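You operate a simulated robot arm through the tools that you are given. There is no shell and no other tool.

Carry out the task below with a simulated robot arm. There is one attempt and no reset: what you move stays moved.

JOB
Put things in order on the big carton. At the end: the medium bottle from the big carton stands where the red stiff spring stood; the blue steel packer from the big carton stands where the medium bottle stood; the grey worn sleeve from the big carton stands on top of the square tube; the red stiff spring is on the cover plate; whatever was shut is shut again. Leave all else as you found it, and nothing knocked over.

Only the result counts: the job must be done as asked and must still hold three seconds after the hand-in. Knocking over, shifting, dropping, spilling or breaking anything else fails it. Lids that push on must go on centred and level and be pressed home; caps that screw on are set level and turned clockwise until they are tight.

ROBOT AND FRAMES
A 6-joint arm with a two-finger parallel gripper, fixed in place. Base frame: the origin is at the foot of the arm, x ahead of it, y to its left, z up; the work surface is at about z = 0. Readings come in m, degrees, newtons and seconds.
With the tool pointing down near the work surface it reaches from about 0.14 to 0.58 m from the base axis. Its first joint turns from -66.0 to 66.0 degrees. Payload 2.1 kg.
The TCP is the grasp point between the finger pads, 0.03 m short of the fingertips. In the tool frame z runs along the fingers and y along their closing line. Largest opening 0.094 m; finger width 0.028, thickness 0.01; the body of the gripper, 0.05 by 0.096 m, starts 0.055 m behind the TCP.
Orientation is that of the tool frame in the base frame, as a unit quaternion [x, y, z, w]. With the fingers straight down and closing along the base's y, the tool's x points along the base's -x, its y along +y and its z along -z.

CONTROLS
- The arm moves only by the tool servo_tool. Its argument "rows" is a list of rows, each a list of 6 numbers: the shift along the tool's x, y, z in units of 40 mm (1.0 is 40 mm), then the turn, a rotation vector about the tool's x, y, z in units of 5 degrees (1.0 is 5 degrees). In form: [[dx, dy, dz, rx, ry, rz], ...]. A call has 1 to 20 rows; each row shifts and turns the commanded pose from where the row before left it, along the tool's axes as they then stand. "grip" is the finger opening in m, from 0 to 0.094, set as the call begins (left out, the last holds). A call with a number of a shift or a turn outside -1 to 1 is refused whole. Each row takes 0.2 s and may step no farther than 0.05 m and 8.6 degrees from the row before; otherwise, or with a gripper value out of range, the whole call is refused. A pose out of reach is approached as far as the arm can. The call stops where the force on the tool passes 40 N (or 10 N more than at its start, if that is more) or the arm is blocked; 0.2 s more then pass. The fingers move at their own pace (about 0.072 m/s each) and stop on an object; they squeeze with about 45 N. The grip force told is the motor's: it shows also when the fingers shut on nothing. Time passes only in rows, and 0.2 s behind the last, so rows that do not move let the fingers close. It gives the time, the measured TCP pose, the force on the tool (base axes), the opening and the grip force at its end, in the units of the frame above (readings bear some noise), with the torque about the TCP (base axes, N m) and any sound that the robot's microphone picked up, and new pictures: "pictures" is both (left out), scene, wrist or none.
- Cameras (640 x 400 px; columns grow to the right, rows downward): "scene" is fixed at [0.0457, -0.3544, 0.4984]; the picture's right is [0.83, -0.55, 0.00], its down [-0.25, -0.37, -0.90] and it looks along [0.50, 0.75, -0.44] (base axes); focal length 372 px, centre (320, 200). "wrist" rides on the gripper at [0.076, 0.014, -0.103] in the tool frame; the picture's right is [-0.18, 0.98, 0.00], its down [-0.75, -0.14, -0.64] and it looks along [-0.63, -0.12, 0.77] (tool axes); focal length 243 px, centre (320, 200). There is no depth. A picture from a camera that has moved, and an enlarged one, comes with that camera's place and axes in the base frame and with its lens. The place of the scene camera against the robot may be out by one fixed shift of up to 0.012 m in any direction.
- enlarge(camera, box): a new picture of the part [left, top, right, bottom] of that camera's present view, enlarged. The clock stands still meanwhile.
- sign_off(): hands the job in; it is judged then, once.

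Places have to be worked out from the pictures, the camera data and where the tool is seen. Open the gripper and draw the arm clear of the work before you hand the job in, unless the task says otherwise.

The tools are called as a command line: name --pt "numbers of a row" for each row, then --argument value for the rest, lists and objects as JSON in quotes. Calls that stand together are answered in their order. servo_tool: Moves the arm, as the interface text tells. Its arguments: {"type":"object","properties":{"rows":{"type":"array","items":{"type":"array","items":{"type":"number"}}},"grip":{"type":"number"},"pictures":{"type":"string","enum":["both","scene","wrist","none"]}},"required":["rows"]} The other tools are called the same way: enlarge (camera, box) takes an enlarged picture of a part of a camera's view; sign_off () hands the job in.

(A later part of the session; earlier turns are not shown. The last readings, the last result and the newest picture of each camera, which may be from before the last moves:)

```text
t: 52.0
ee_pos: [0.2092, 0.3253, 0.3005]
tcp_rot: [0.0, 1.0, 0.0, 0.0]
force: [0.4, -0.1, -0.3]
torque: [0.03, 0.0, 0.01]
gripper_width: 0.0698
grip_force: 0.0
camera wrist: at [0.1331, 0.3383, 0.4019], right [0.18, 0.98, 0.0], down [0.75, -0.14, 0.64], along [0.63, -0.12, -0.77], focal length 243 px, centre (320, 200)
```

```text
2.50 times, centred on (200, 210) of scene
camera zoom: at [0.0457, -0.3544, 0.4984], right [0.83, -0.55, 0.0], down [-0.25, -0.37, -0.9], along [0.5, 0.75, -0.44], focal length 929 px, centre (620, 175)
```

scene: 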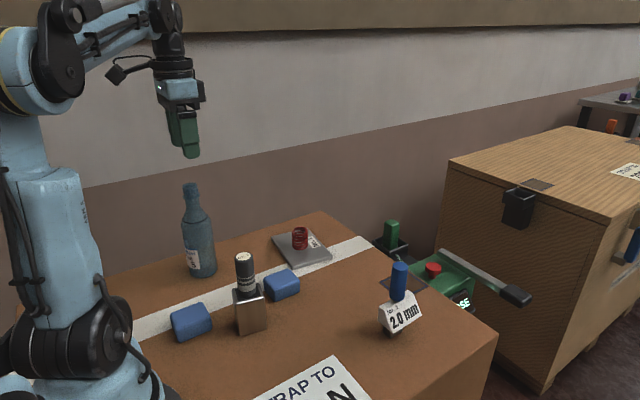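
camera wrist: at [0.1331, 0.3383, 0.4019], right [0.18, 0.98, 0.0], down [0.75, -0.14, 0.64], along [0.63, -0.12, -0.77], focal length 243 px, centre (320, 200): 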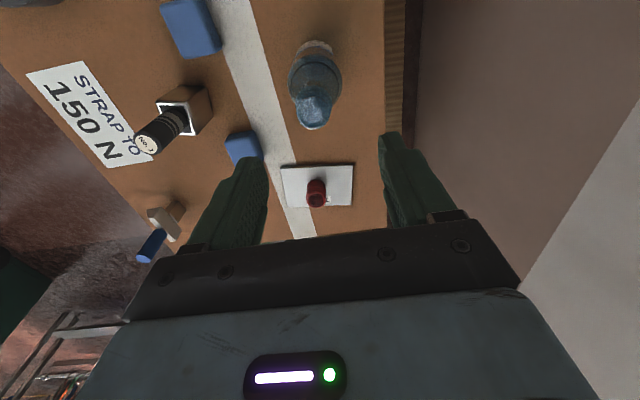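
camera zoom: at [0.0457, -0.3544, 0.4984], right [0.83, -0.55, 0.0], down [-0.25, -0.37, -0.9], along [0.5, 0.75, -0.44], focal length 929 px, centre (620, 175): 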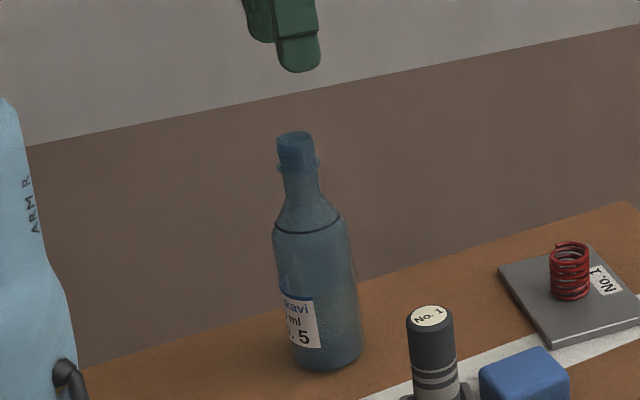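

Triangulating the two views puts the bottle mouth at about (0.205, 0.320, 0.20), with a 30 mm neck and a 60 mm body. I align over the mouth and come down to just above it, to take it by the neck and collar.

servo_tool --pt "0.09 -0.13 0.1 0 0 0" --pt "0 0 0.5 0 0 0" --pt "0 0 0.5 0 0 0" --pt "0 0 0.2 0 0 0" --pt "0 0 0 0 0 0"

enlarge --camera "wrist" --box '[220, 60, 420, 210]'

enlarge --camera "scene" --box '[160, 130, 240, 290]'

```text
t: 53.2
ee_pos: [0.205, 0.3183, 0.2465]
tcp_rot: [0.0, 1.0, 0.0, 0.0]
force: [0.4, -0.3, 0.1]
torque: [0.01, -0.02, 0.0]
gripper_width: 0.0698
grip_force: 0.0
camera wrist: at [0.1285, 0.3318, 0.348], right [0.18, 0.98, 0.0], down [0.75, -0.14, 0.64], along [0.63, -0.12, -0.77], focal length 243 px, centre (320, 200)
```

scene: 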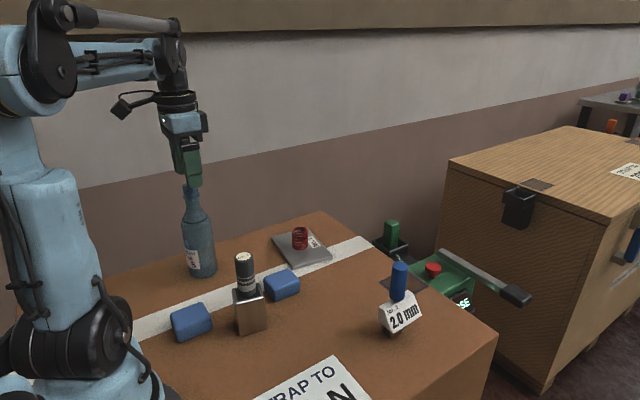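
wrist: 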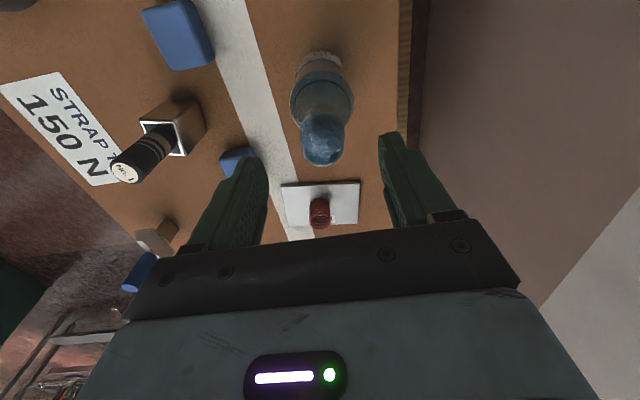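

```text
2.67 times, centred on (320, 135) of wrist
camera zoom: at [0.1285, 0.3318, 0.348], right [0.18, 0.98, 0.0], down [0.75, -0.14, 0.64], along [0.63, -0.12, -0.77], focal length 647 px, centre (320, 373)
```

zoom: 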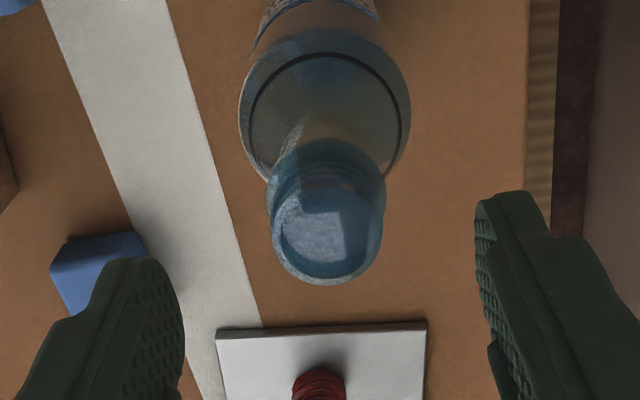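

```text
2.50 times, centred on (200, 210) of scene
camera zoom: at [0.0457, -0.3544, 0.4984], right [0.83, -0.55, 0.0], down [-0.25, -0.37, -0.9], along [0.5, 0.75, -0.44], focal length 929 px, centre (620, 175)
```

zoom: 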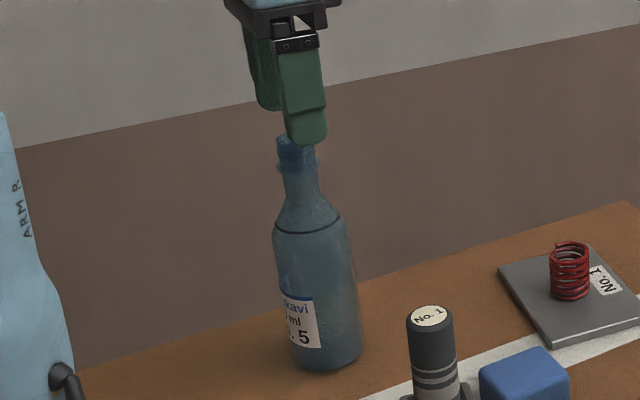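

The mouth is centred between the fingers. I descend until the pads straddle the threads and collar (TCP z ≈ 0.181).

servo_tool --pt "0 0.02 0.4 0 0 0" --pt "0 0.02 0.5 0 0 0" --pt "0 0 0.5 0 0 0" --pt "0 0 0.22 0 0 0" --pt "0 0 0 0 0 0"

enlarge --camera "scene" --box '[160, 130, 240, 290]'

enlarge --camera "wrist" --box '[220, 80, 420, 240]'

```text
t: 54.5
ee_pos: [0.205, 0.3215, 0.1815]
tcp_rot: [0.0, 1.0, 0.0, -0.001]
force: [0.4, 0.1, -0.4]
torque: [0.0, 0.0, 0.0]
gripper_width: 0.0699
grip_force: 0.0
camera wrist: at [0.1283, 0.3347, 0.2841], right [0.18, 0.98, 0.0], down [0.75, -0.14, 0.64], along [0.63, -0.12, -0.77], focal length 243 px, centre (320, 200)
```

scene: 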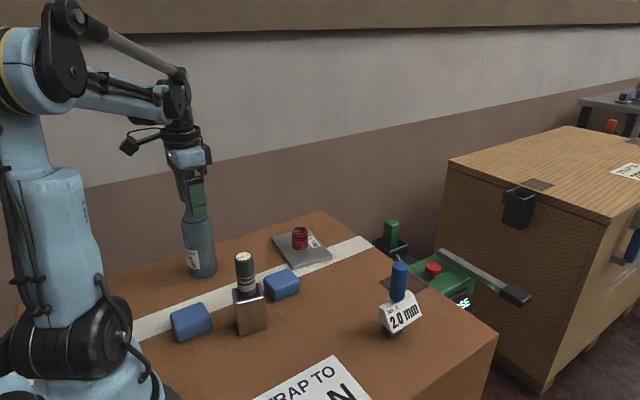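
wrist: 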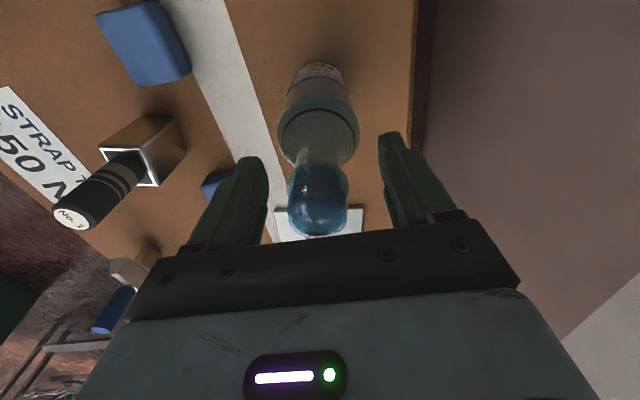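

```text
2.50 times, centred on (200, 210) of scene
camera zoom: at [0.0457, -0.3544, 0.4984], right [0.83, -0.55, 0.0], down [-0.25, -0.37, -0.9], along [0.5, 0.75, -0.44], focal length 929 px, centre (620, 175)
```

zoom: 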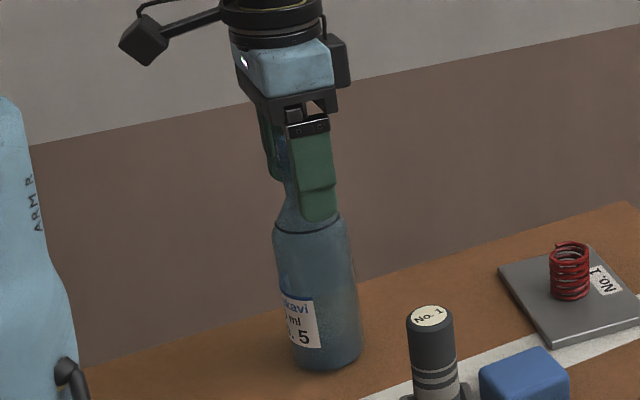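

```text
2.50 times, centred on (320, 160) of wrist
camera zoom: at [0.1283, 0.3347, 0.2841], right [0.18, 0.98, 0.0], down [0.75, -0.14, 0.64], along [0.63, -0.12, -0.77], focal length 606 px, centre (320, 300)
```

zoom: 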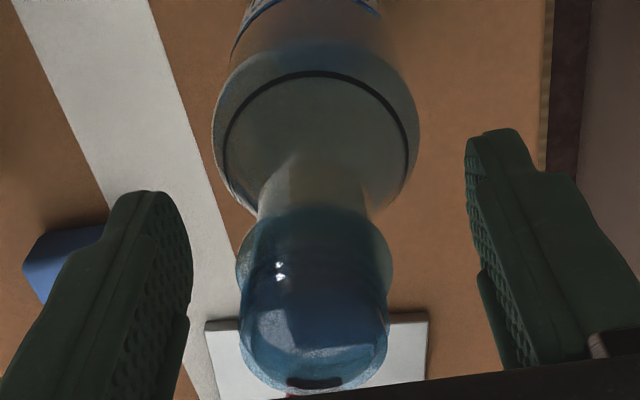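

The neck is about 1.6 mm to the −y side of centre; I correct that and close on it.

servo_tool --pt "0 -0.04 0 0 0 0" --pt "0 0 0 0 0 0" --pictures "none"

servo_tool --pt "0 0 0 0 0 0" --pt "0 0 0 0 0 0" --pt "0 0 0 0 0 0" --pt "0 0 0 0 0 0" --pt "0 0 0 0 0 0" --grip 0.0

enlarge --camera "wrist" --box '[220, 80, 420, 240]'

enlarge --camera "scene" --box '[160, 130, 240, 290]'

```text
t: 55.0
ee_pos: [0.2059, 0.3197, 0.1816]
tcp_rot: [0.0, 1.0, 0.001, 0.0]
force: [-0.2, 0.3, 0.2]
torque: [0.01, -0.01, 0.06]
gripper_width: 0.0701
grip_force: 0.0
```

```text
t: 56.2
ee_pos: [0.2052, 0.3194, 0.1837]
tcp_rot: [-0.001, 1.0, 0.001, 0.0]
force: [0.5, 1.3, 7.7]
torque: [0.21, 0.0, -0.01]
gripper_width: 0.032
grip_force: 45.5
camera wrist: at [0.1286, 0.3333, 0.2843], right [0.18, 0.98, 0.0], down [0.75, -0.14, 0.64], along [0.63, -0.12, -0.77], focal length 243 px, centre (320, 200)
```

scene: 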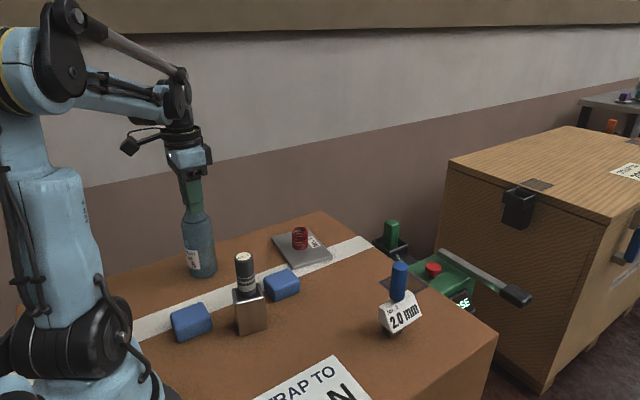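
wrist: 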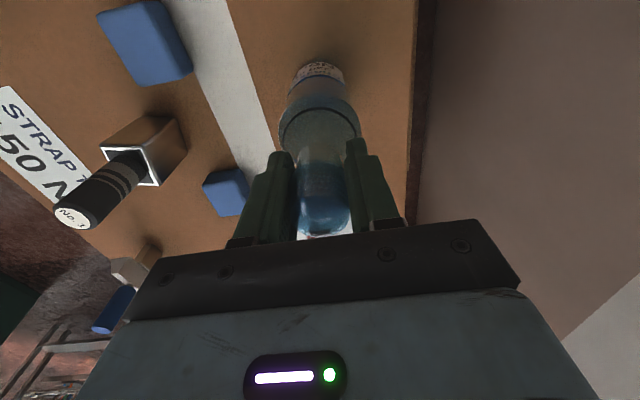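

```text
2.50 times, centred on (320, 160) of wrist
camera zoom: at [0.1286, 0.3333, 0.2843], right [0.18, 0.98, 0.0], down [0.75, -0.14, 0.64], along [0.63, -0.12, -0.77], focal length 606 px, centre (320, 300)
```

zoom: 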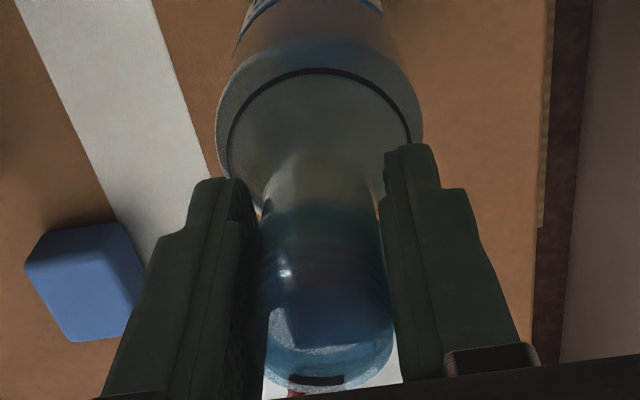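

```text
2.50 times, centred on (200, 210) of scene
camera zoom: at [0.0457, -0.3545, 0.4984], right [0.83, -0.55, 0.0], down [-0.25, -0.37, -0.9], along [0.5, 0.75, -0.44], focal length 929 px, centre (620, 175)
```

zoom: 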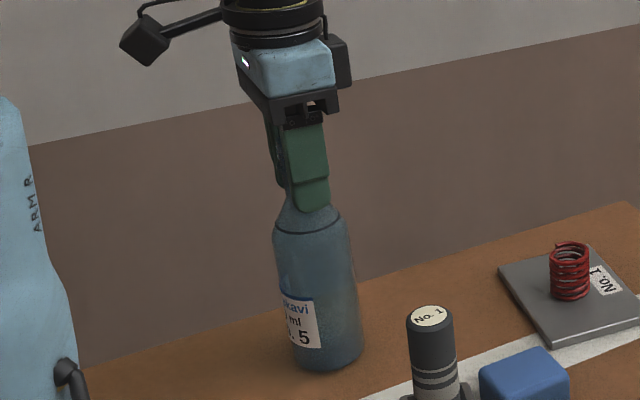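

The upward reaction of about 8 N suggests the fingertips are pressing on the sloping shoulder. I open, rise 5 mm, and re-grip on the straight neck only.

servo_tool --pt "0 0 0 0 0 0" --pt "0 0 0 0 0 0" --pt "0 0 -0.07 0 0 0" --pt "0 0 -0.07 0 0 0" --pt "0 0 0 0 0 0" --grip 0.06 --pictures "scene"

servo_tool --pt "0 0 0 0 0 0" --pt "0 0 0 0 0 0" --pt "0 0 0 0 0 0" --pt "0 0 0 0 0 0" --pt "0 0 0 0 0 0" --grip 0.0

enlarge --camera "wrist" --box '[220, 80, 420, 240]'

```text
t: 57.5
ee_pos: [0.206, 0.3193, 0.1881]
tcp_rot: [0.0, 1.0, 0.0, -0.001]
force: [0.6, -0.2, -0.6]
torque: [-0.01, -0.02, 0.0]
gripper_width: 0.06
grip_force: 0.1
```

scene: 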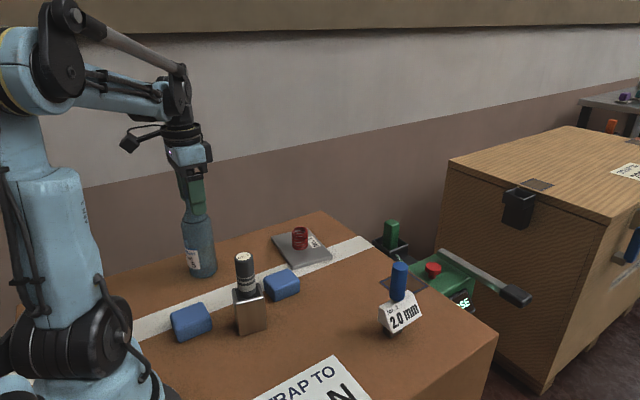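

```text
t: 58.6
ee_pos: [0.2051, 0.3194, 0.1887]
tcp_rot: [-0.001, 1.0, 0.0, 0.0]
force: [0.3, 0.8, 0.6]
torque: [0.04, 0.04, 0.02]
gripper_width: 0.0314
grip_force: 45.2
camera wrist: at [0.1291, 0.3326, 0.2896], right [0.18, 0.98, 0.0], down [0.75, -0.14, 0.64], along [0.63, -0.12, -0.77], focal length 243 px, centre (320, 200)
```

scene: 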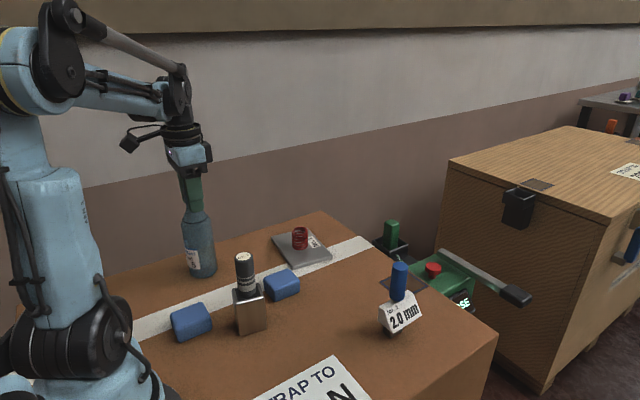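
wrist: 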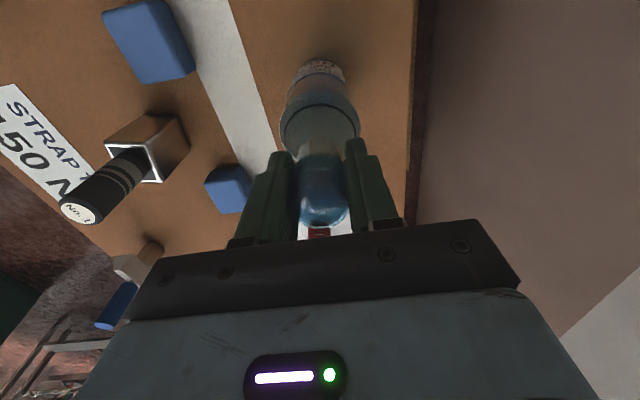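

```text
2.50 times, centred on (320, 160) of wrist
camera zoom: at [0.1291, 0.3326, 0.2896], right [0.18, 0.98, 0.0], down [0.75, -0.14, 0.64], along [0.63, -0.12, -0.77], focal length 606 px, centre (320, 300)
```

zoom: 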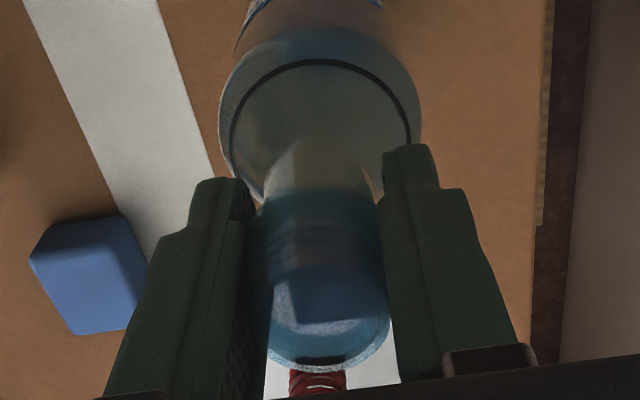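

Now there is no reaction force and the grip is 31.4 mm. I lift very gently by a few mm and check.

servo_tool --pt "0 0 -0.02 0 0 0" --pt "0 0 -0.03 0 0 0" --pt "0 0 -0.05 0 0 0" --pt "0 0 -0.05 0 0 0" --pt "0 0 -0.05 0 0 0" --pt "0 0 -0.03 0 0 0" --pt "0 0 0 0 0 0"

enlarge --camera "scene" --box '[160, 130, 240, 290]'

```text
t: 60.2
ee_pos: [0.2068, 0.3187, 0.1955]
tcp_rot: [0.001, 1.0, 0.0, 0.0]
force: [-0.2, -0.9, -0.9]
torque: [0.02, -0.02, 0.03]
gripper_width: 0.0315
grip_force: 44.8
camera wrist: at [0.1296, 0.3318, 0.2986], right [0.18, 0.98, 0.0], down [0.75, -0.14, 0.64], along [0.63, -0.12, -0.77], focal length 243 px, centre (320, 200)
```

scene: 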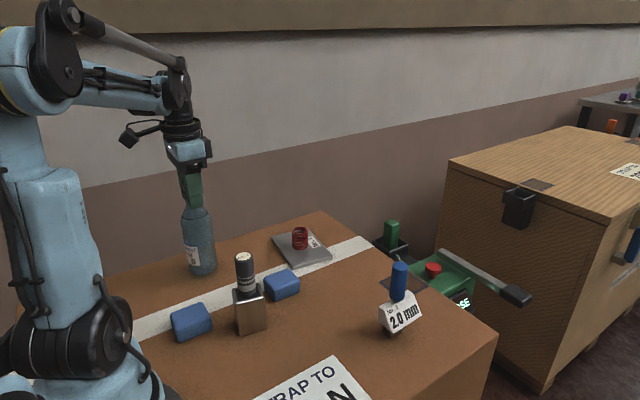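
wrist: 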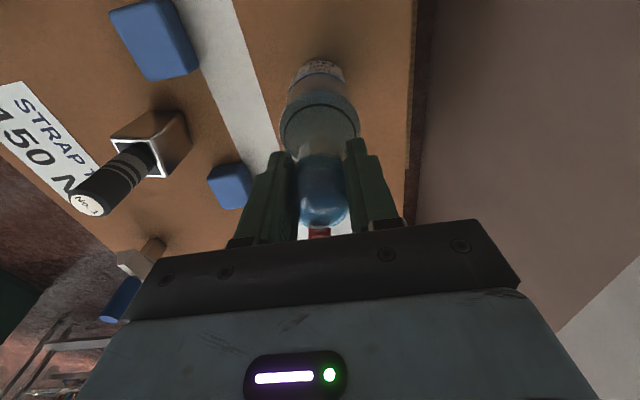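

```text
2.50 times, centred on (200, 210) of scene
camera zoom: at [0.0457, -0.3544, 0.4984], right [0.83, -0.55, 0.0], down [-0.25, -0.37, -0.9], along [0.5, 0.75, -0.44], focal length 929 px, centre (620, 175)
```

zoom: 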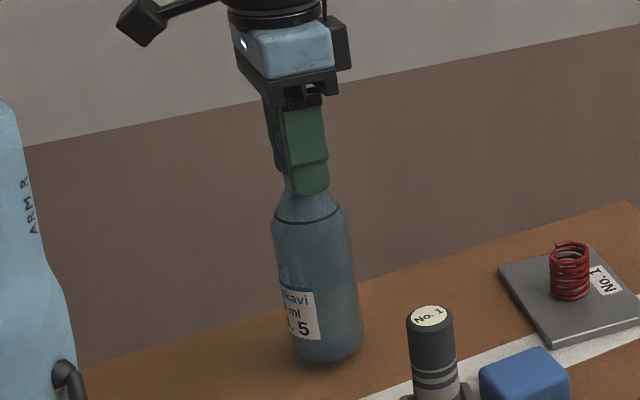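

The bottle is lifted cleanly and hangs upright; it is light. I raise it to clear the blocks.

servo_tool --pt "0 0 -0.05 0 0 0" --pt "0 0 -0.12 0 0 0" --pt "0 0 -0.2 0 0 0" --pt "0 0 -0.25 0 0 0" --pt "0 0 -0.3 0 0 0" --pt "0 0 -0.3 0 0 0" --pt "0 0 -0.3 0 0 0" --pt "0 0 -0.25 0 0 0" --pt "0 0 -0.2 0 0 0" --pt "0 0 -0.1 0 0 0" --pt "0 0 0 0 0 0"

```text
t: 62.6
ee_pos: [0.2073, 0.3191, 0.2804]
tcp_rot: [0.001, 1.0, 0.0, 0.0]
force: [-0.4, 0.6, -0.1]
torque: [0.03, -0.02, -0.01]
gripper_width: 0.0319
grip_force: 45.2
camera wrist: at [0.1295, 0.3321, 0.3824], right [0.18, 0.98, 0.0], down [0.75, -0.14, 0.64], along [0.63, -0.12, -0.77], focal length 243 px, centre (320, 200)
```

scene: 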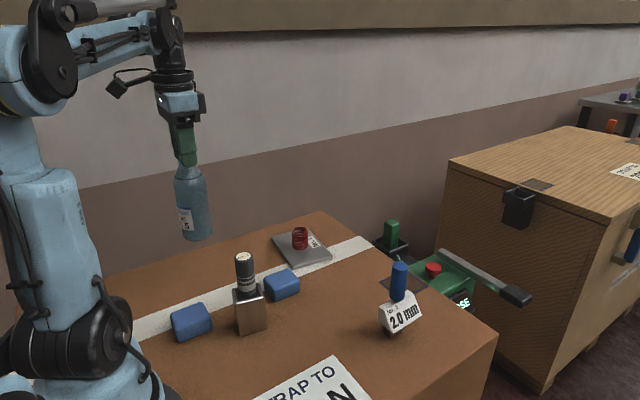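
wrist: 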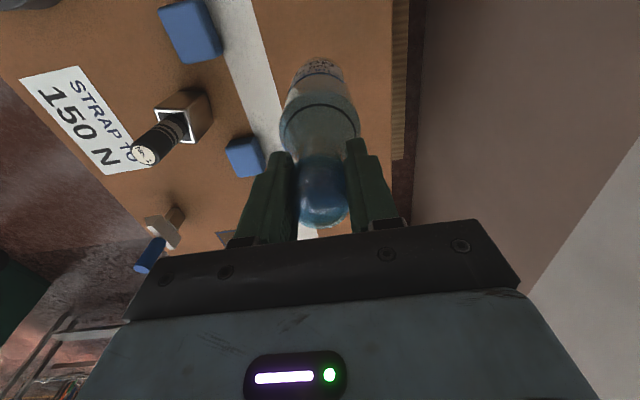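

The bottle hangs upright with its base about 9 cm up. I carry it slowly toward the spring's old spot.

servo_tool --pt "-0.08 -0.07 0 0 0 0" --pt "-0.15 -0.13 0 0 0 0" --pt "-0.23 -0.2 0 0 0 0" --pt "-0.3 -0.26 0 0 0 0" --pt "-0.34 -0.29 0 0 0 0" --pt "-0.34 -0.29 0 0 0 0" --pt "-0.34 -0.29 0 0 0 0" --pt "-0.34 -0.29 0 0 0 0" --pt "-0.34 -0.29 0 0 0 0" --pt "-0.34 -0.29 0 0 0 0" --pt "-0.34 -0.29 0 0 0 0" --pt "-0.34 -0.29 0 0 0 0" --pt "-0.34 -0.29 0 0 0 0" --pt "-0.34 -0.29 0 0 0 0" --pt "-0.34 -0.29 0 0 0 0" --pt "-0.3 -0.26 0 0 0 0" --pt "-0.23 -0.2 0 0 0 0" --pt "-0.15 -0.13 0 0 0 0" --pt "-0.08 -0.07 0 0 0 0" --pt "0 0 0 0 0 0"

```text
t: 66.8
ee_pos: [0.4174, 0.1378, 0.2806]
tcp_rot: [0.0, 1.0, -0.001, 0.0]
force: [-0.4, -0.3, -0.4]
torque: [-0.02, -0.01, -0.03]
gripper_width: 0.0316
grip_force: 45.0
camera wrist: at [0.34, 0.1521, 0.3821], right [0.18, 0.98, 0.0], down [0.75, -0.14, 0.64], along [0.63, -0.12, -0.77], focal length 243 px, centre (320, 200)
```

scene: 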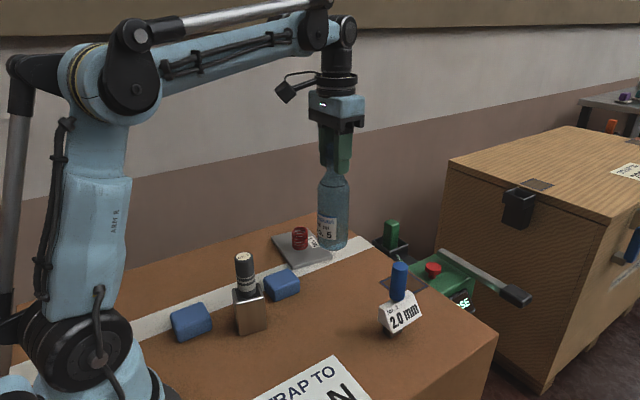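
wrist: 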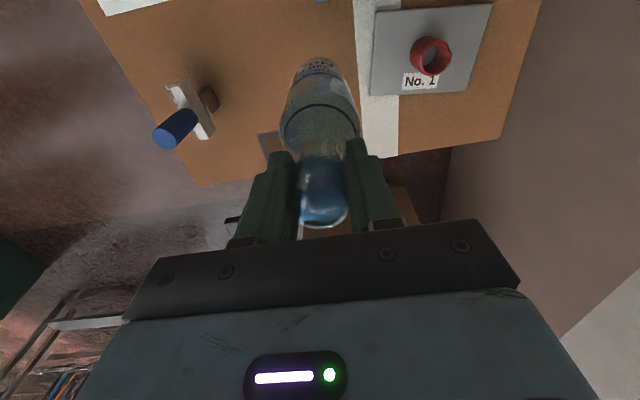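

Still steady. I finish the transfer over the spring's old spot (0.482, 0.080).

servo_tool --pt "-0.08 -0.072 0 0 0 0" --pt "-0.16 -0.144 0 0 0 0" --pt "-0.242 -0.216 0 0 0 0" --pt "-0.323 -0.288 0 0 0 0" --pt "-0.323 -0.288 0 0 0 0" --pt "-0.242 -0.216 0 0 0 0" --pt "-0.16 -0.144 0 0 0 0" --pt "-0.08 -0.072 0 0 0 0" --pt "0 0 0 0 0 0" --pt "0 0 0 0 0 0"

enlarge --camera "scene" --box '[300, 130, 460, 340]'

```text
t: 69.0
ee_pos: [0.481, 0.0812, 0.2792]
tcp_rot: [-0.001, 1.0, 0.0, -0.001]
force: [-0.6, 0.2, 0.2]
torque: [-0.02, -0.01, -0.01]
gripper_width: 0.0315
grip_force: 44.6
camera wrist: at [0.4051, 0.0946, 0.3807], right [0.18, 0.98, 0.0], down [0.75, -0.14, 0.64], along [0.63, -0.12, -0.77], focal length 243 px, centre (320, 200)
```

scene: 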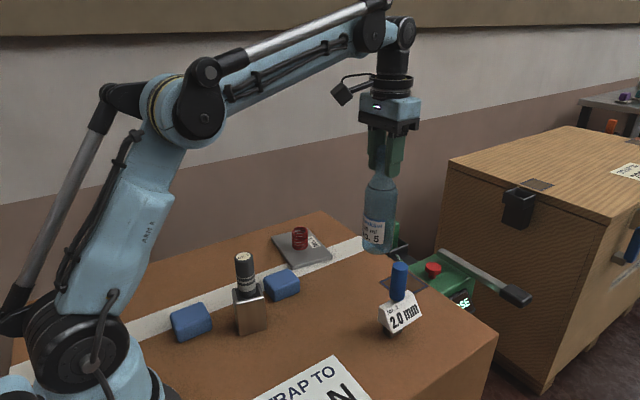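
wrist: 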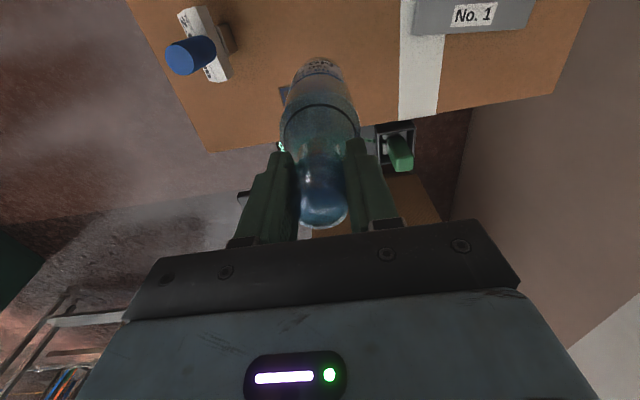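

```text
1.90 times, centred on (380, 235) of scene
camera zoom: at [0.0457, -0.3544, 0.4984], right [0.83, -0.55, 0.0], down [-0.25, -0.37, -0.9], along [0.5, 0.75, -0.44], focal length 708 px, centre (206, 133)
```

zoom: 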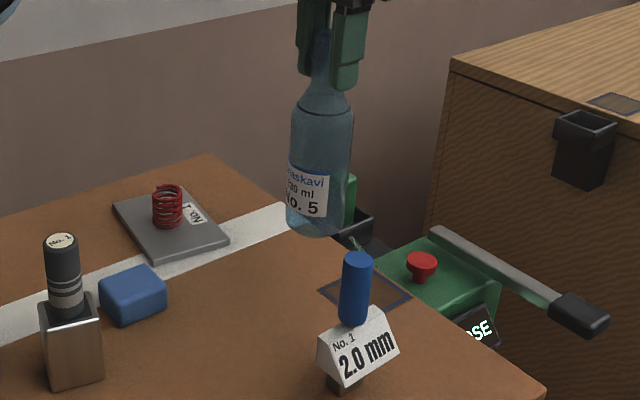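

The bottle is over the spot. I lower it slowly to about 5 mm above the carton.

servo_tool --pt "0 0 0.08 0 0 0" --pt "0 0 0.16 0 0 0" --pt "0 0 0.25 0 0 0" --pt "0 0 0.3 0 0 0" --pt "0 0 0.3 0 0 0" --pt "0 0 0.3 0 0 0" --pt "0 0 0.25 0 0 0" --pt "0 0 0.2 0 0 0" --pt "0 0 0.15 0 0 0" --pt "0 0 0.1 0 0 0" --pt "0 0 0.04 0 0 0" --pt "0 0 0 0 0 0"

enlarge --camera "scene" --box '[320, 180, 460, 340]'

```text
t: 71.7
ee_pos: [0.4802, 0.0806, 0.1952]
tcp_rot: [0.0, 1.0, 0.001, 0.0]
force: [-0.1, -0.4, 0.3]
torque: [0.03, -0.01, -0.01]
gripper_width: 0.0313
grip_force: 44.4
camera wrist: at [0.4032, 0.0947, 0.2965], right [0.18, 0.98, 0.0], down [0.75, -0.14, 0.64], along [0.63, -0.12, -0.77], focal length 243 px, centre (320, 200)
```

scene: 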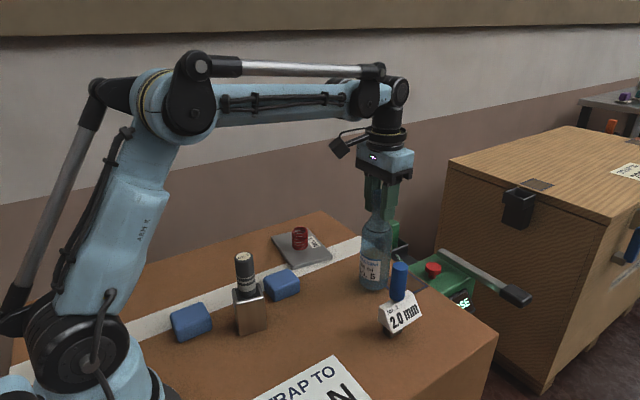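
wrist: 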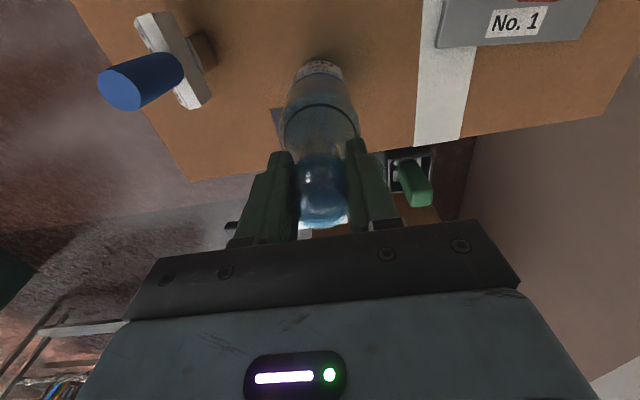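

```text
2.50 times, centred on (390, 260) of scene
camera zoom: at [0.0457, -0.3544, 0.4984], right [0.83, -0.55, 0.0], down [-0.25, -0.37, -0.9], along [0.5, 0.75, -0.44], focal length 929 px, centre (145, 50)
```

zoom: 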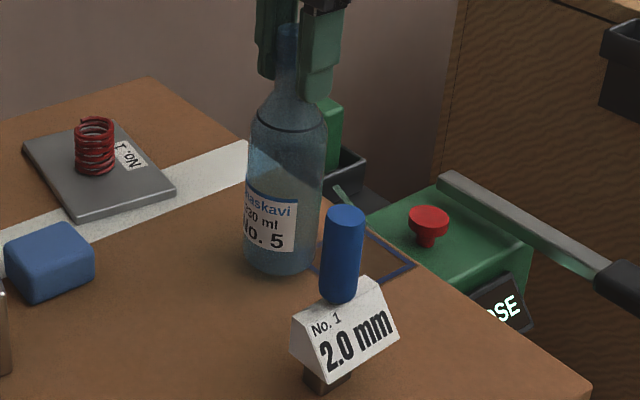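

servo_tool --pt "0 0 0.03 0 0 0" --pt "0 0 0.03 0 0 0" --pt "0 0 0.02 0 0 0" --pt "0 0 0 0 0 0" --pictures "none"

servo_tool --pt "0 0 0.02 0 0 0" --pt "0 0 0 0 0 0" --pictures "none"

servo_tool --pt "0 0 0.02 0 0 0" --pt "0 0 0 0 0 0" --pictures "none"

```text
t: 72.7
ee_pos: [0.4809, 0.081, 0.1917]
tcp_rot: [0.0, 1.0, 0.0, 0.0]
force: [-0.9, 0.2, 0.2]
torque: [-0.05, 0.03, 0.0]
gripper_width: 0.0316
grip_force: 44.9
```

```text
t: 73.2
ee_pos: [0.4804, 0.0802, 0.1906]
tcp_rot: [0.0, 1.0, -0.001, 0.001]
force: [0.4, -0.7, 0.9]
torque: [-0.03, 0.0, -0.03]
gripper_width: 0.0316
grip_force: 45.4
```

```text
t: 73.8
ee_pos: [0.4806, 0.081, 0.1903]
tcp_rot: [0.0, 1.0, 0.0, 0.001]
force: [-0.4, 0.0, -0.9]
torque: [0.02, 0.01, 0.0]
gripper_width: 0.0315
grip_force: 45.5
```

No contact yet; I continue in sub-millimetre steps.

servo_tool --pt "0 0 0.02 0 0 0" --pt "0 0 0 0 0 0" --pictures "none"

servo_tool --pt "0 0 0.02 0 0 0" --pt "0 0 0 0 0 0" --pictures "none"

servo_tool --pt "0 0 0.02 0 0 0" --pt "0 0 0 0 0 0" --pictures "scene"

```text
t: 74.5
ee_pos: [0.4811, 0.08, 0.1886]
tcp_rot: [0.0, 1.0, 0.0, 0.0]
force: [0.5, 0.9, -0.2]
torque: [-0.01, 0.0, -0.03]
gripper_width: 0.0317
grip_force: 44.8
```

```text
t: 75.0
ee_pos: [0.4815, 0.0816, 0.1883]
tcp_rot: [0.001, 1.0, 0.0, 0.0]
force: [0.5, 0.2, -0.4]
torque: [-0.04, 0.01, -0.03]
gripper_width: 0.0316
grip_force: 45.1
```

```text
t: 75.7
ee_pos: [0.4814, 0.0797, 0.1878]
tcp_rot: [-0.001, 1.0, 0.0, 0.0]
force: [0.5, 0.4, 18.0]
torque: [0.04, -0.1, -0.05]
gripper_width: 0.0317
grip_force: 45.0
```

scene: 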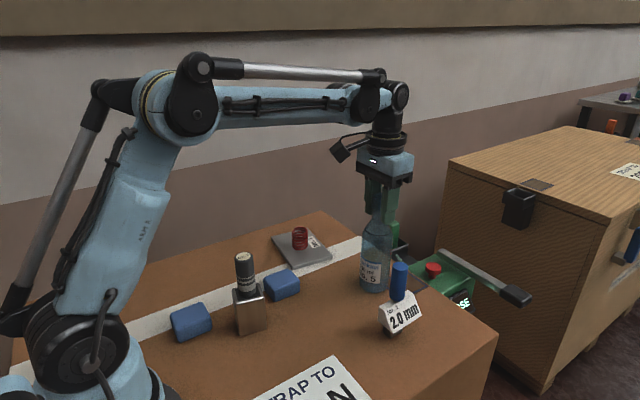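

Contact with the carton (18 N). I ease off slightly, release, and rise straight up clear of the mouth.

servo_tool --pt "0 0 -0.01 0 0 0" --pt "0 0 0 0 0 0" --pictures "none"

servo_tool --pt "0 0 0 0 0 0" --pt "0 0 0 0 0 0" --pt "0 0 0 0 0 0" --grip 0.07

enlarge --camera "wrist" --box '[220, 40, 420, 240]'

```text
t: 76.2
ee_pos: [0.481, 0.0817, 0.187]
tcp_rot: [0.0, 1.0, 0.0, 0.0]
force: [-0.4, -0.4, 9.3]
torque: [-0.1, 0.02, 0.0]
gripper_width: 0.0316
grip_force: 45.1
```

```text
t: 77.0
ee_pos: [0.4816, 0.082, 0.1882]
tcp_rot: [-0.001, 1.0, 0.0, 0.0]
force: [-0.8, -0.1, -0.2]
torque: [0.02, 0.01, 0.0]
gripper_width: 0.0699
grip_force: 0.1
camera wrist: at [0.4046, 0.095, 0.2895], right [0.18, 0.98, 0.0], down [0.75, -0.14, 0.64], along [0.63, -0.12, -0.77], focal length 243 px, centre (320, 200)
```

scene: 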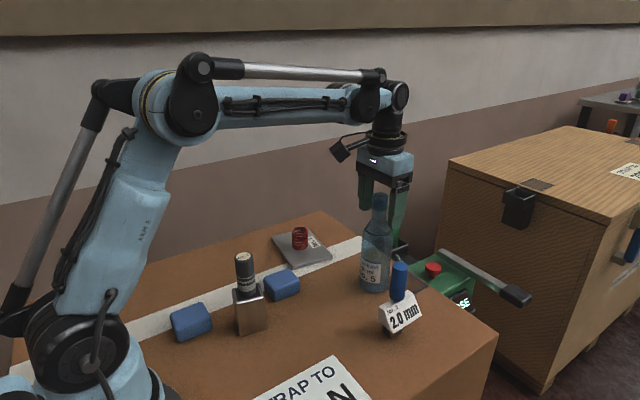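
wrist: 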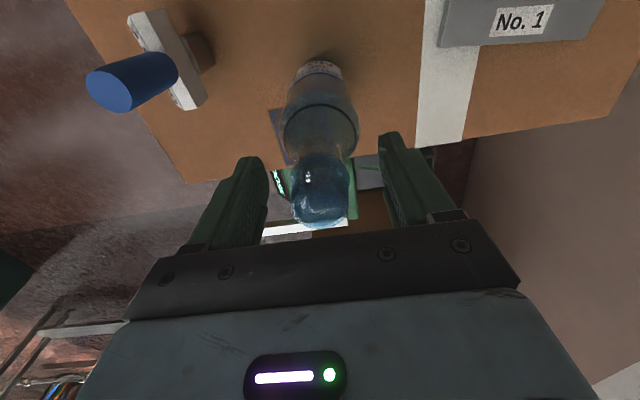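

```text
2.00 times, centred on (320, 140) of wrist
camera zoom: at [0.4046, 0.095, 0.2895], right [0.18, 0.98, 0.0], down [0.75, -0.14, 0.64], along [0.63, -0.12, -0.77], focal length 485 px, centre (320, 320)
```

zoom: 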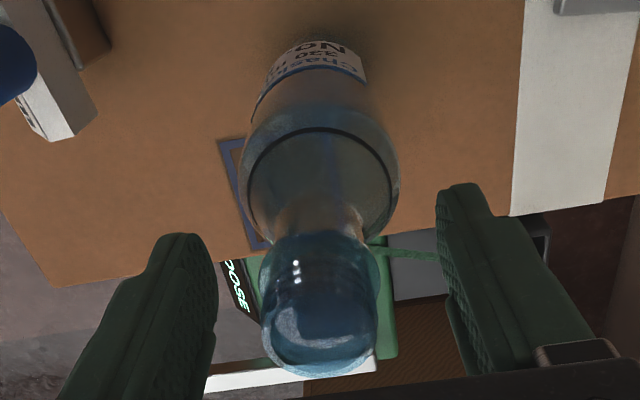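

The bottle stands free on the spring's old spot. I rise straight up and move to look at the nearer blue block.

servo_tool --pt "0 0 -0.2 0 0 0" --pt "0 0 -0.5 0 0 0" --pt "0 0 -0.8 0 0 0" --pt "0 0 -0.8 0 0 0" --pt "0 0 -0.5 0 0 0" --pt "0.68 0.357 0.18 0 0 0" --pt "0.68 0.357 0.18 0 0 0" --pt "0.68 0.357 0.18 0 0 0" --pt "0.68 0.357 0.18 0 0 0" --pt "0.68 0.357 0.18 0 0 0" --pt "0.68 0.357 0.18 0 0 0" --pt "0.68 0.357 0.18 0 0 0" --pt "0 0 0 0 0 0" --grip 0.08

enlarge --camera "wrist" --box '[220, 0, 420, 150]'

enlarge --camera "scene" --box '[330, 170, 450, 350]'

```text
t: 79.8
ee_pos: [0.2927, 0.1812, 0.2518]
tcp_rot: [0.0, 1.0, 0.0, 0.0]
force: [-0.1, 0.3, 1.2]
torque: [0.0, -0.01, 0.02]
gripper_width: 0.0797
grip_force: 0.1
camera wrist: at [0.2157, 0.1947, 0.3523], right [0.18, 0.98, 0.0], down [0.75, -0.14, 0.64], along [0.63, -0.12, -0.77], focal length 243 px, centre (320, 200)
```

scene: 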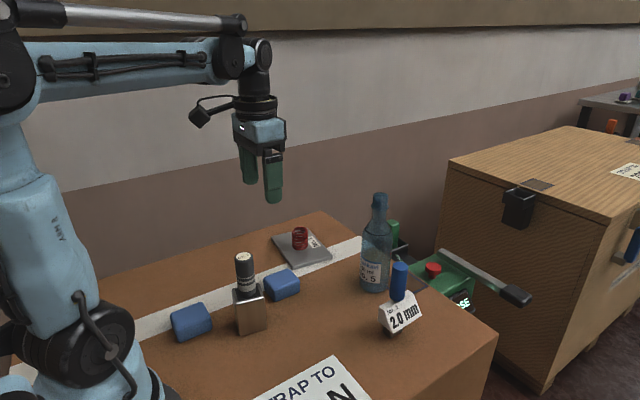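
wrist: 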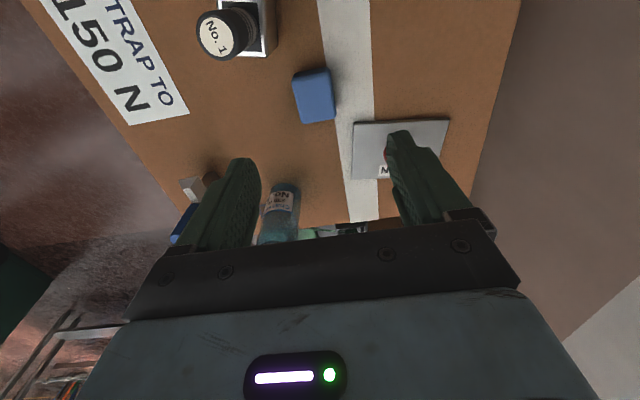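

```text
2.67 times, centred on (320, 75) of wrist
camera zoom: at [0.2157, 0.1947, 0.3523], right [0.18, 0.98, 0.0], down [0.75, -0.14, 0.64], along [0.63, -0.12, -0.77], focal length 647 px, centre (320, 533)
```

zoom: 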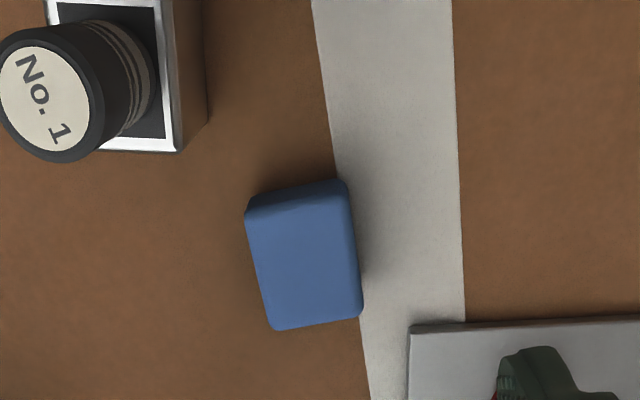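

```text
2.22 times, centred on (390, 260) of scene
camera zoom: at [0.0457, -0.3544, 0.4984], right [0.83, -0.55, 0.0], down [-0.25, -0.37, -0.9], along [0.5, 0.75, -0.44], focal length 826 px, centre (164, 67)
```

zoom: 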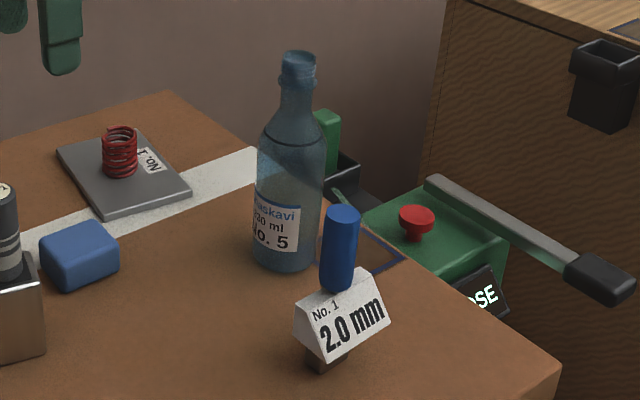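

Block B measures about 50 × 46 mm, aligned with the base axes and centred near (0.314, 0.171). To tell steel from a look-alike I will lift each block a little and compare weights, so I come down over this one first.

servo_tool --pt "-0.18 -0.08 0.6 0 0 0" --pt "-0.18 -0.08 0.8 0 0 0" --pt "-0.18 -0.08 0.9 0 0 0" --pt "0 0 0.8 0 0 0" --pt "0 0 0 0 0 0"

enlarge --camera "wrist" --box '[220, 60, 420, 220]'

```text
t: 81.0
ee_pos: [0.3119, 0.1721, 0.1266]
tcp_rot: [0.0, 1.0, 0.0, 0.0]
force: [0.8, 1.0, -0.7]
torque: [-0.01, 0.01, 0.0]
gripper_width: 0.0802
grip_force: 0.1
camera wrist: at [0.2355, 0.185, 0.228], right [0.18, 0.98, 0.0], down [0.75, -0.14, 0.64], along [0.63, -0.12, -0.77], focal length 243 px, centre (320, 200)
```

scene: 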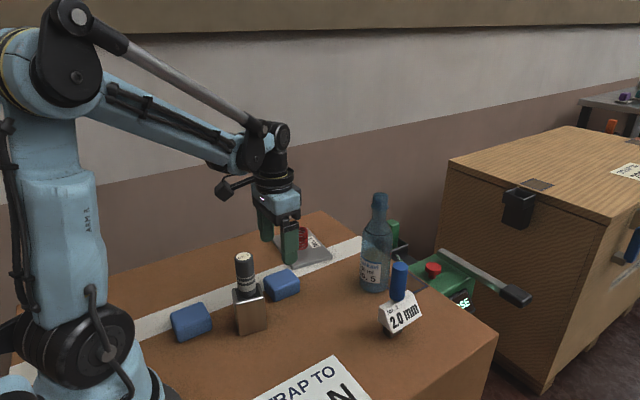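
wrist: 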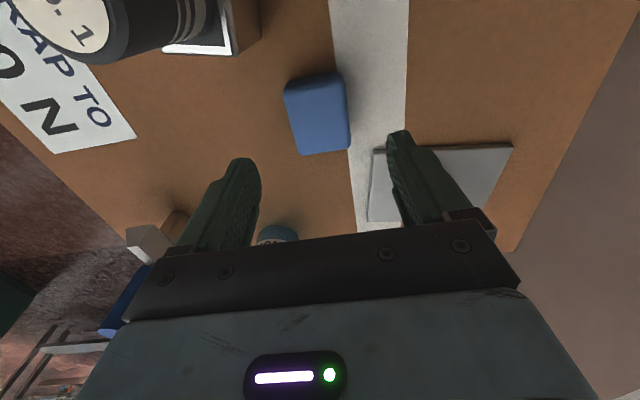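

```text
2.50 times, centred on (320, 140) of wrist
camera zoom: at [0.2355, 0.185, 0.228], right [0.18, 0.98, 0.0], down [0.75, -0.14, 0.64], along [0.63, -0.12, -0.77], focal length 606 px, centre (320, 350)
```

zoom: 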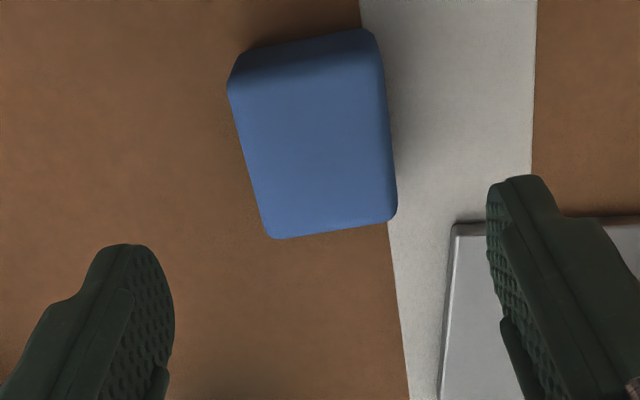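

The block is centred at about (0.3137, 0.171), right under the TCP. I descend around it.

servo_tool --pt "0 -0.01 0.6 0 0 0" --pt "0 0 0.7 0 0 0" --pt "0 0 0.6 0 0 0" --pt "0 0 0.35 0 0 0" --pt "0 0 0.06 0 0 0" --pt "0 0 0 0 0 0"

enlarge --camera "wrist" --box '[220, 80, 420, 240]'

enlarge --camera "scene" --box '[220, 210, 340, 320]'

```text
t: 82.5
ee_pos: [0.3104, 0.1701, 0.0334]
tcp_rot: [0.0, 1.0, 0.0, 0.0]
force: [-0.9, -0.9, -0.5]
torque: [0.01, -0.02, 0.01]
gripper_width: 0.0802
grip_force: 0.1
camera wrist: at [0.2344, 0.1849, 0.1347], right [0.18, 0.98, 0.0], down [0.75, -0.14, 0.64], along [0.63, -0.12, -0.77], focal length 243 px, centre (320, 200)
```

scene: 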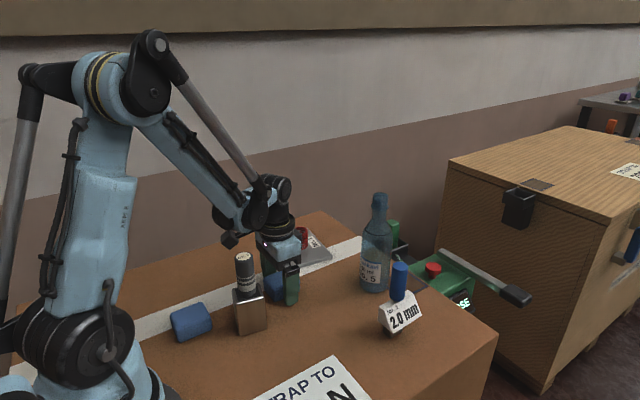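
wrist: 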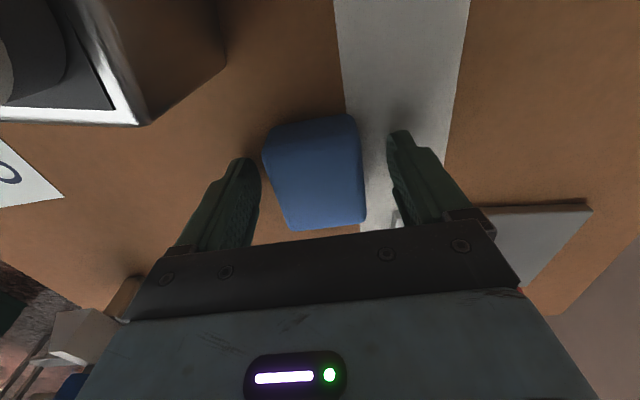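

```text
2.50 times, centred on (320, 160) of wrist
camera zoom: at [0.2344, 0.1849, 0.1347], right [0.18, 0.98, 0.0], down [0.75, -0.14, 0.64], along [0.63, -0.12, -0.77], focal length 606 px, centre (320, 300)
```

zoom: 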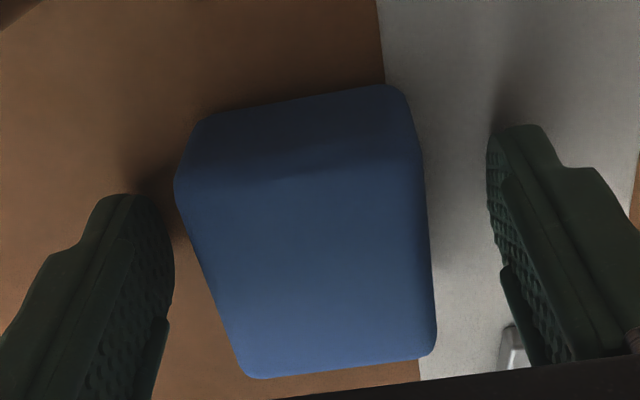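

```text
3.64 times, centred on (280, 265) of scene
camera zoom: at [0.0457, -0.3544, 0.4984], right [0.83, -0.55, 0.0], down [-0.25, -0.37, -0.9], along [0.5, 0.75, -0.44], focal length 1351 px, centre (466, -36)
```

zoom: 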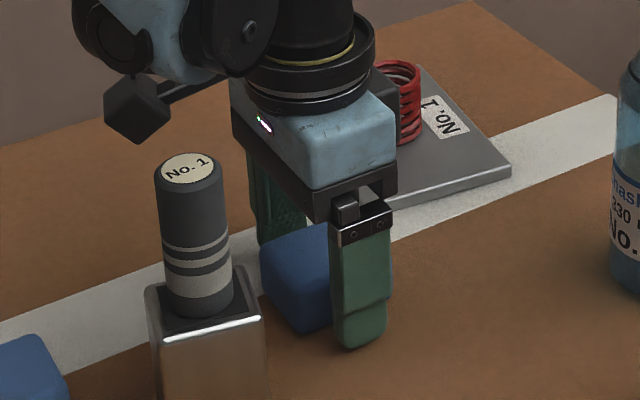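

The block is between the fingers. I close and then lift only slightly to feel its weight.

servo_tool --pt "0 0 0 0 0 0" --pt "0 0 0 0 0 0" --pt "0 0 0 0 0 0" --pt "0 0 0 0 0 0" --grip 0.0

enlarge --camera "wrist" --box '[220, 80, 420, 240]'

```text
t: 83.5
ee_pos: [0.3117, 0.1716, 0.0327]
tcp_rot: [0.0, 1.0, 0.0, 0.0]
force: [0.4, 0.5, 0.0]
torque: [-0.02, 0.02, 0.02]
gripper_width: 0.0533
grip_force: 45.4
camera wrist: at [0.2345, 0.1849, 0.1349], right [0.18, 0.98, 0.0], down [0.75, -0.14, 0.64], along [0.63, -0.12, -0.77], focal length 243 px, centre (320, 200)
```

scene: 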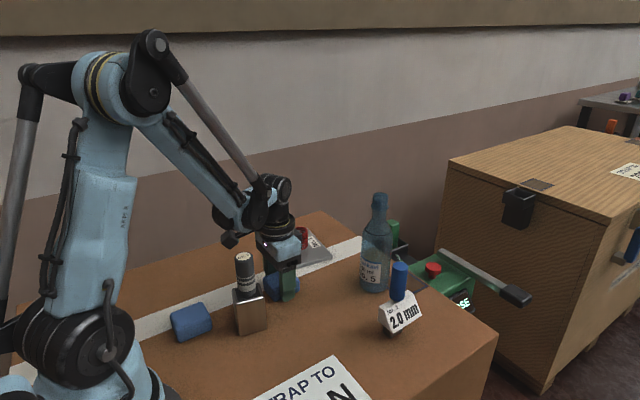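
wrist: 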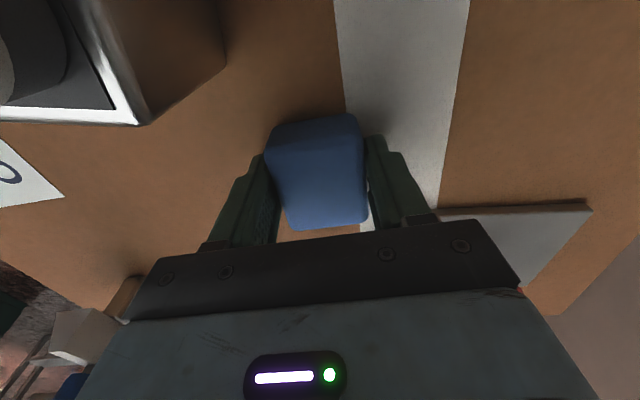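

```text
2.50 times, centred on (320, 160) of wrist
camera zoom: at [0.2345, 0.1849, 0.1349], right [0.18, 0.98, 0.0], down [0.75, -0.14, 0.64], along [0.63, -0.12, -0.77], focal length 606 px, centre (320, 300)
```

zoom: 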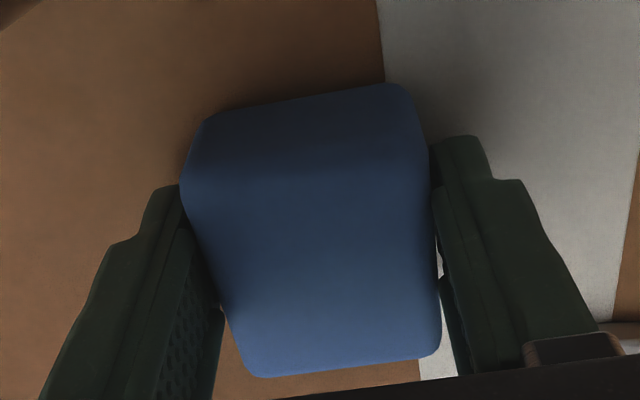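

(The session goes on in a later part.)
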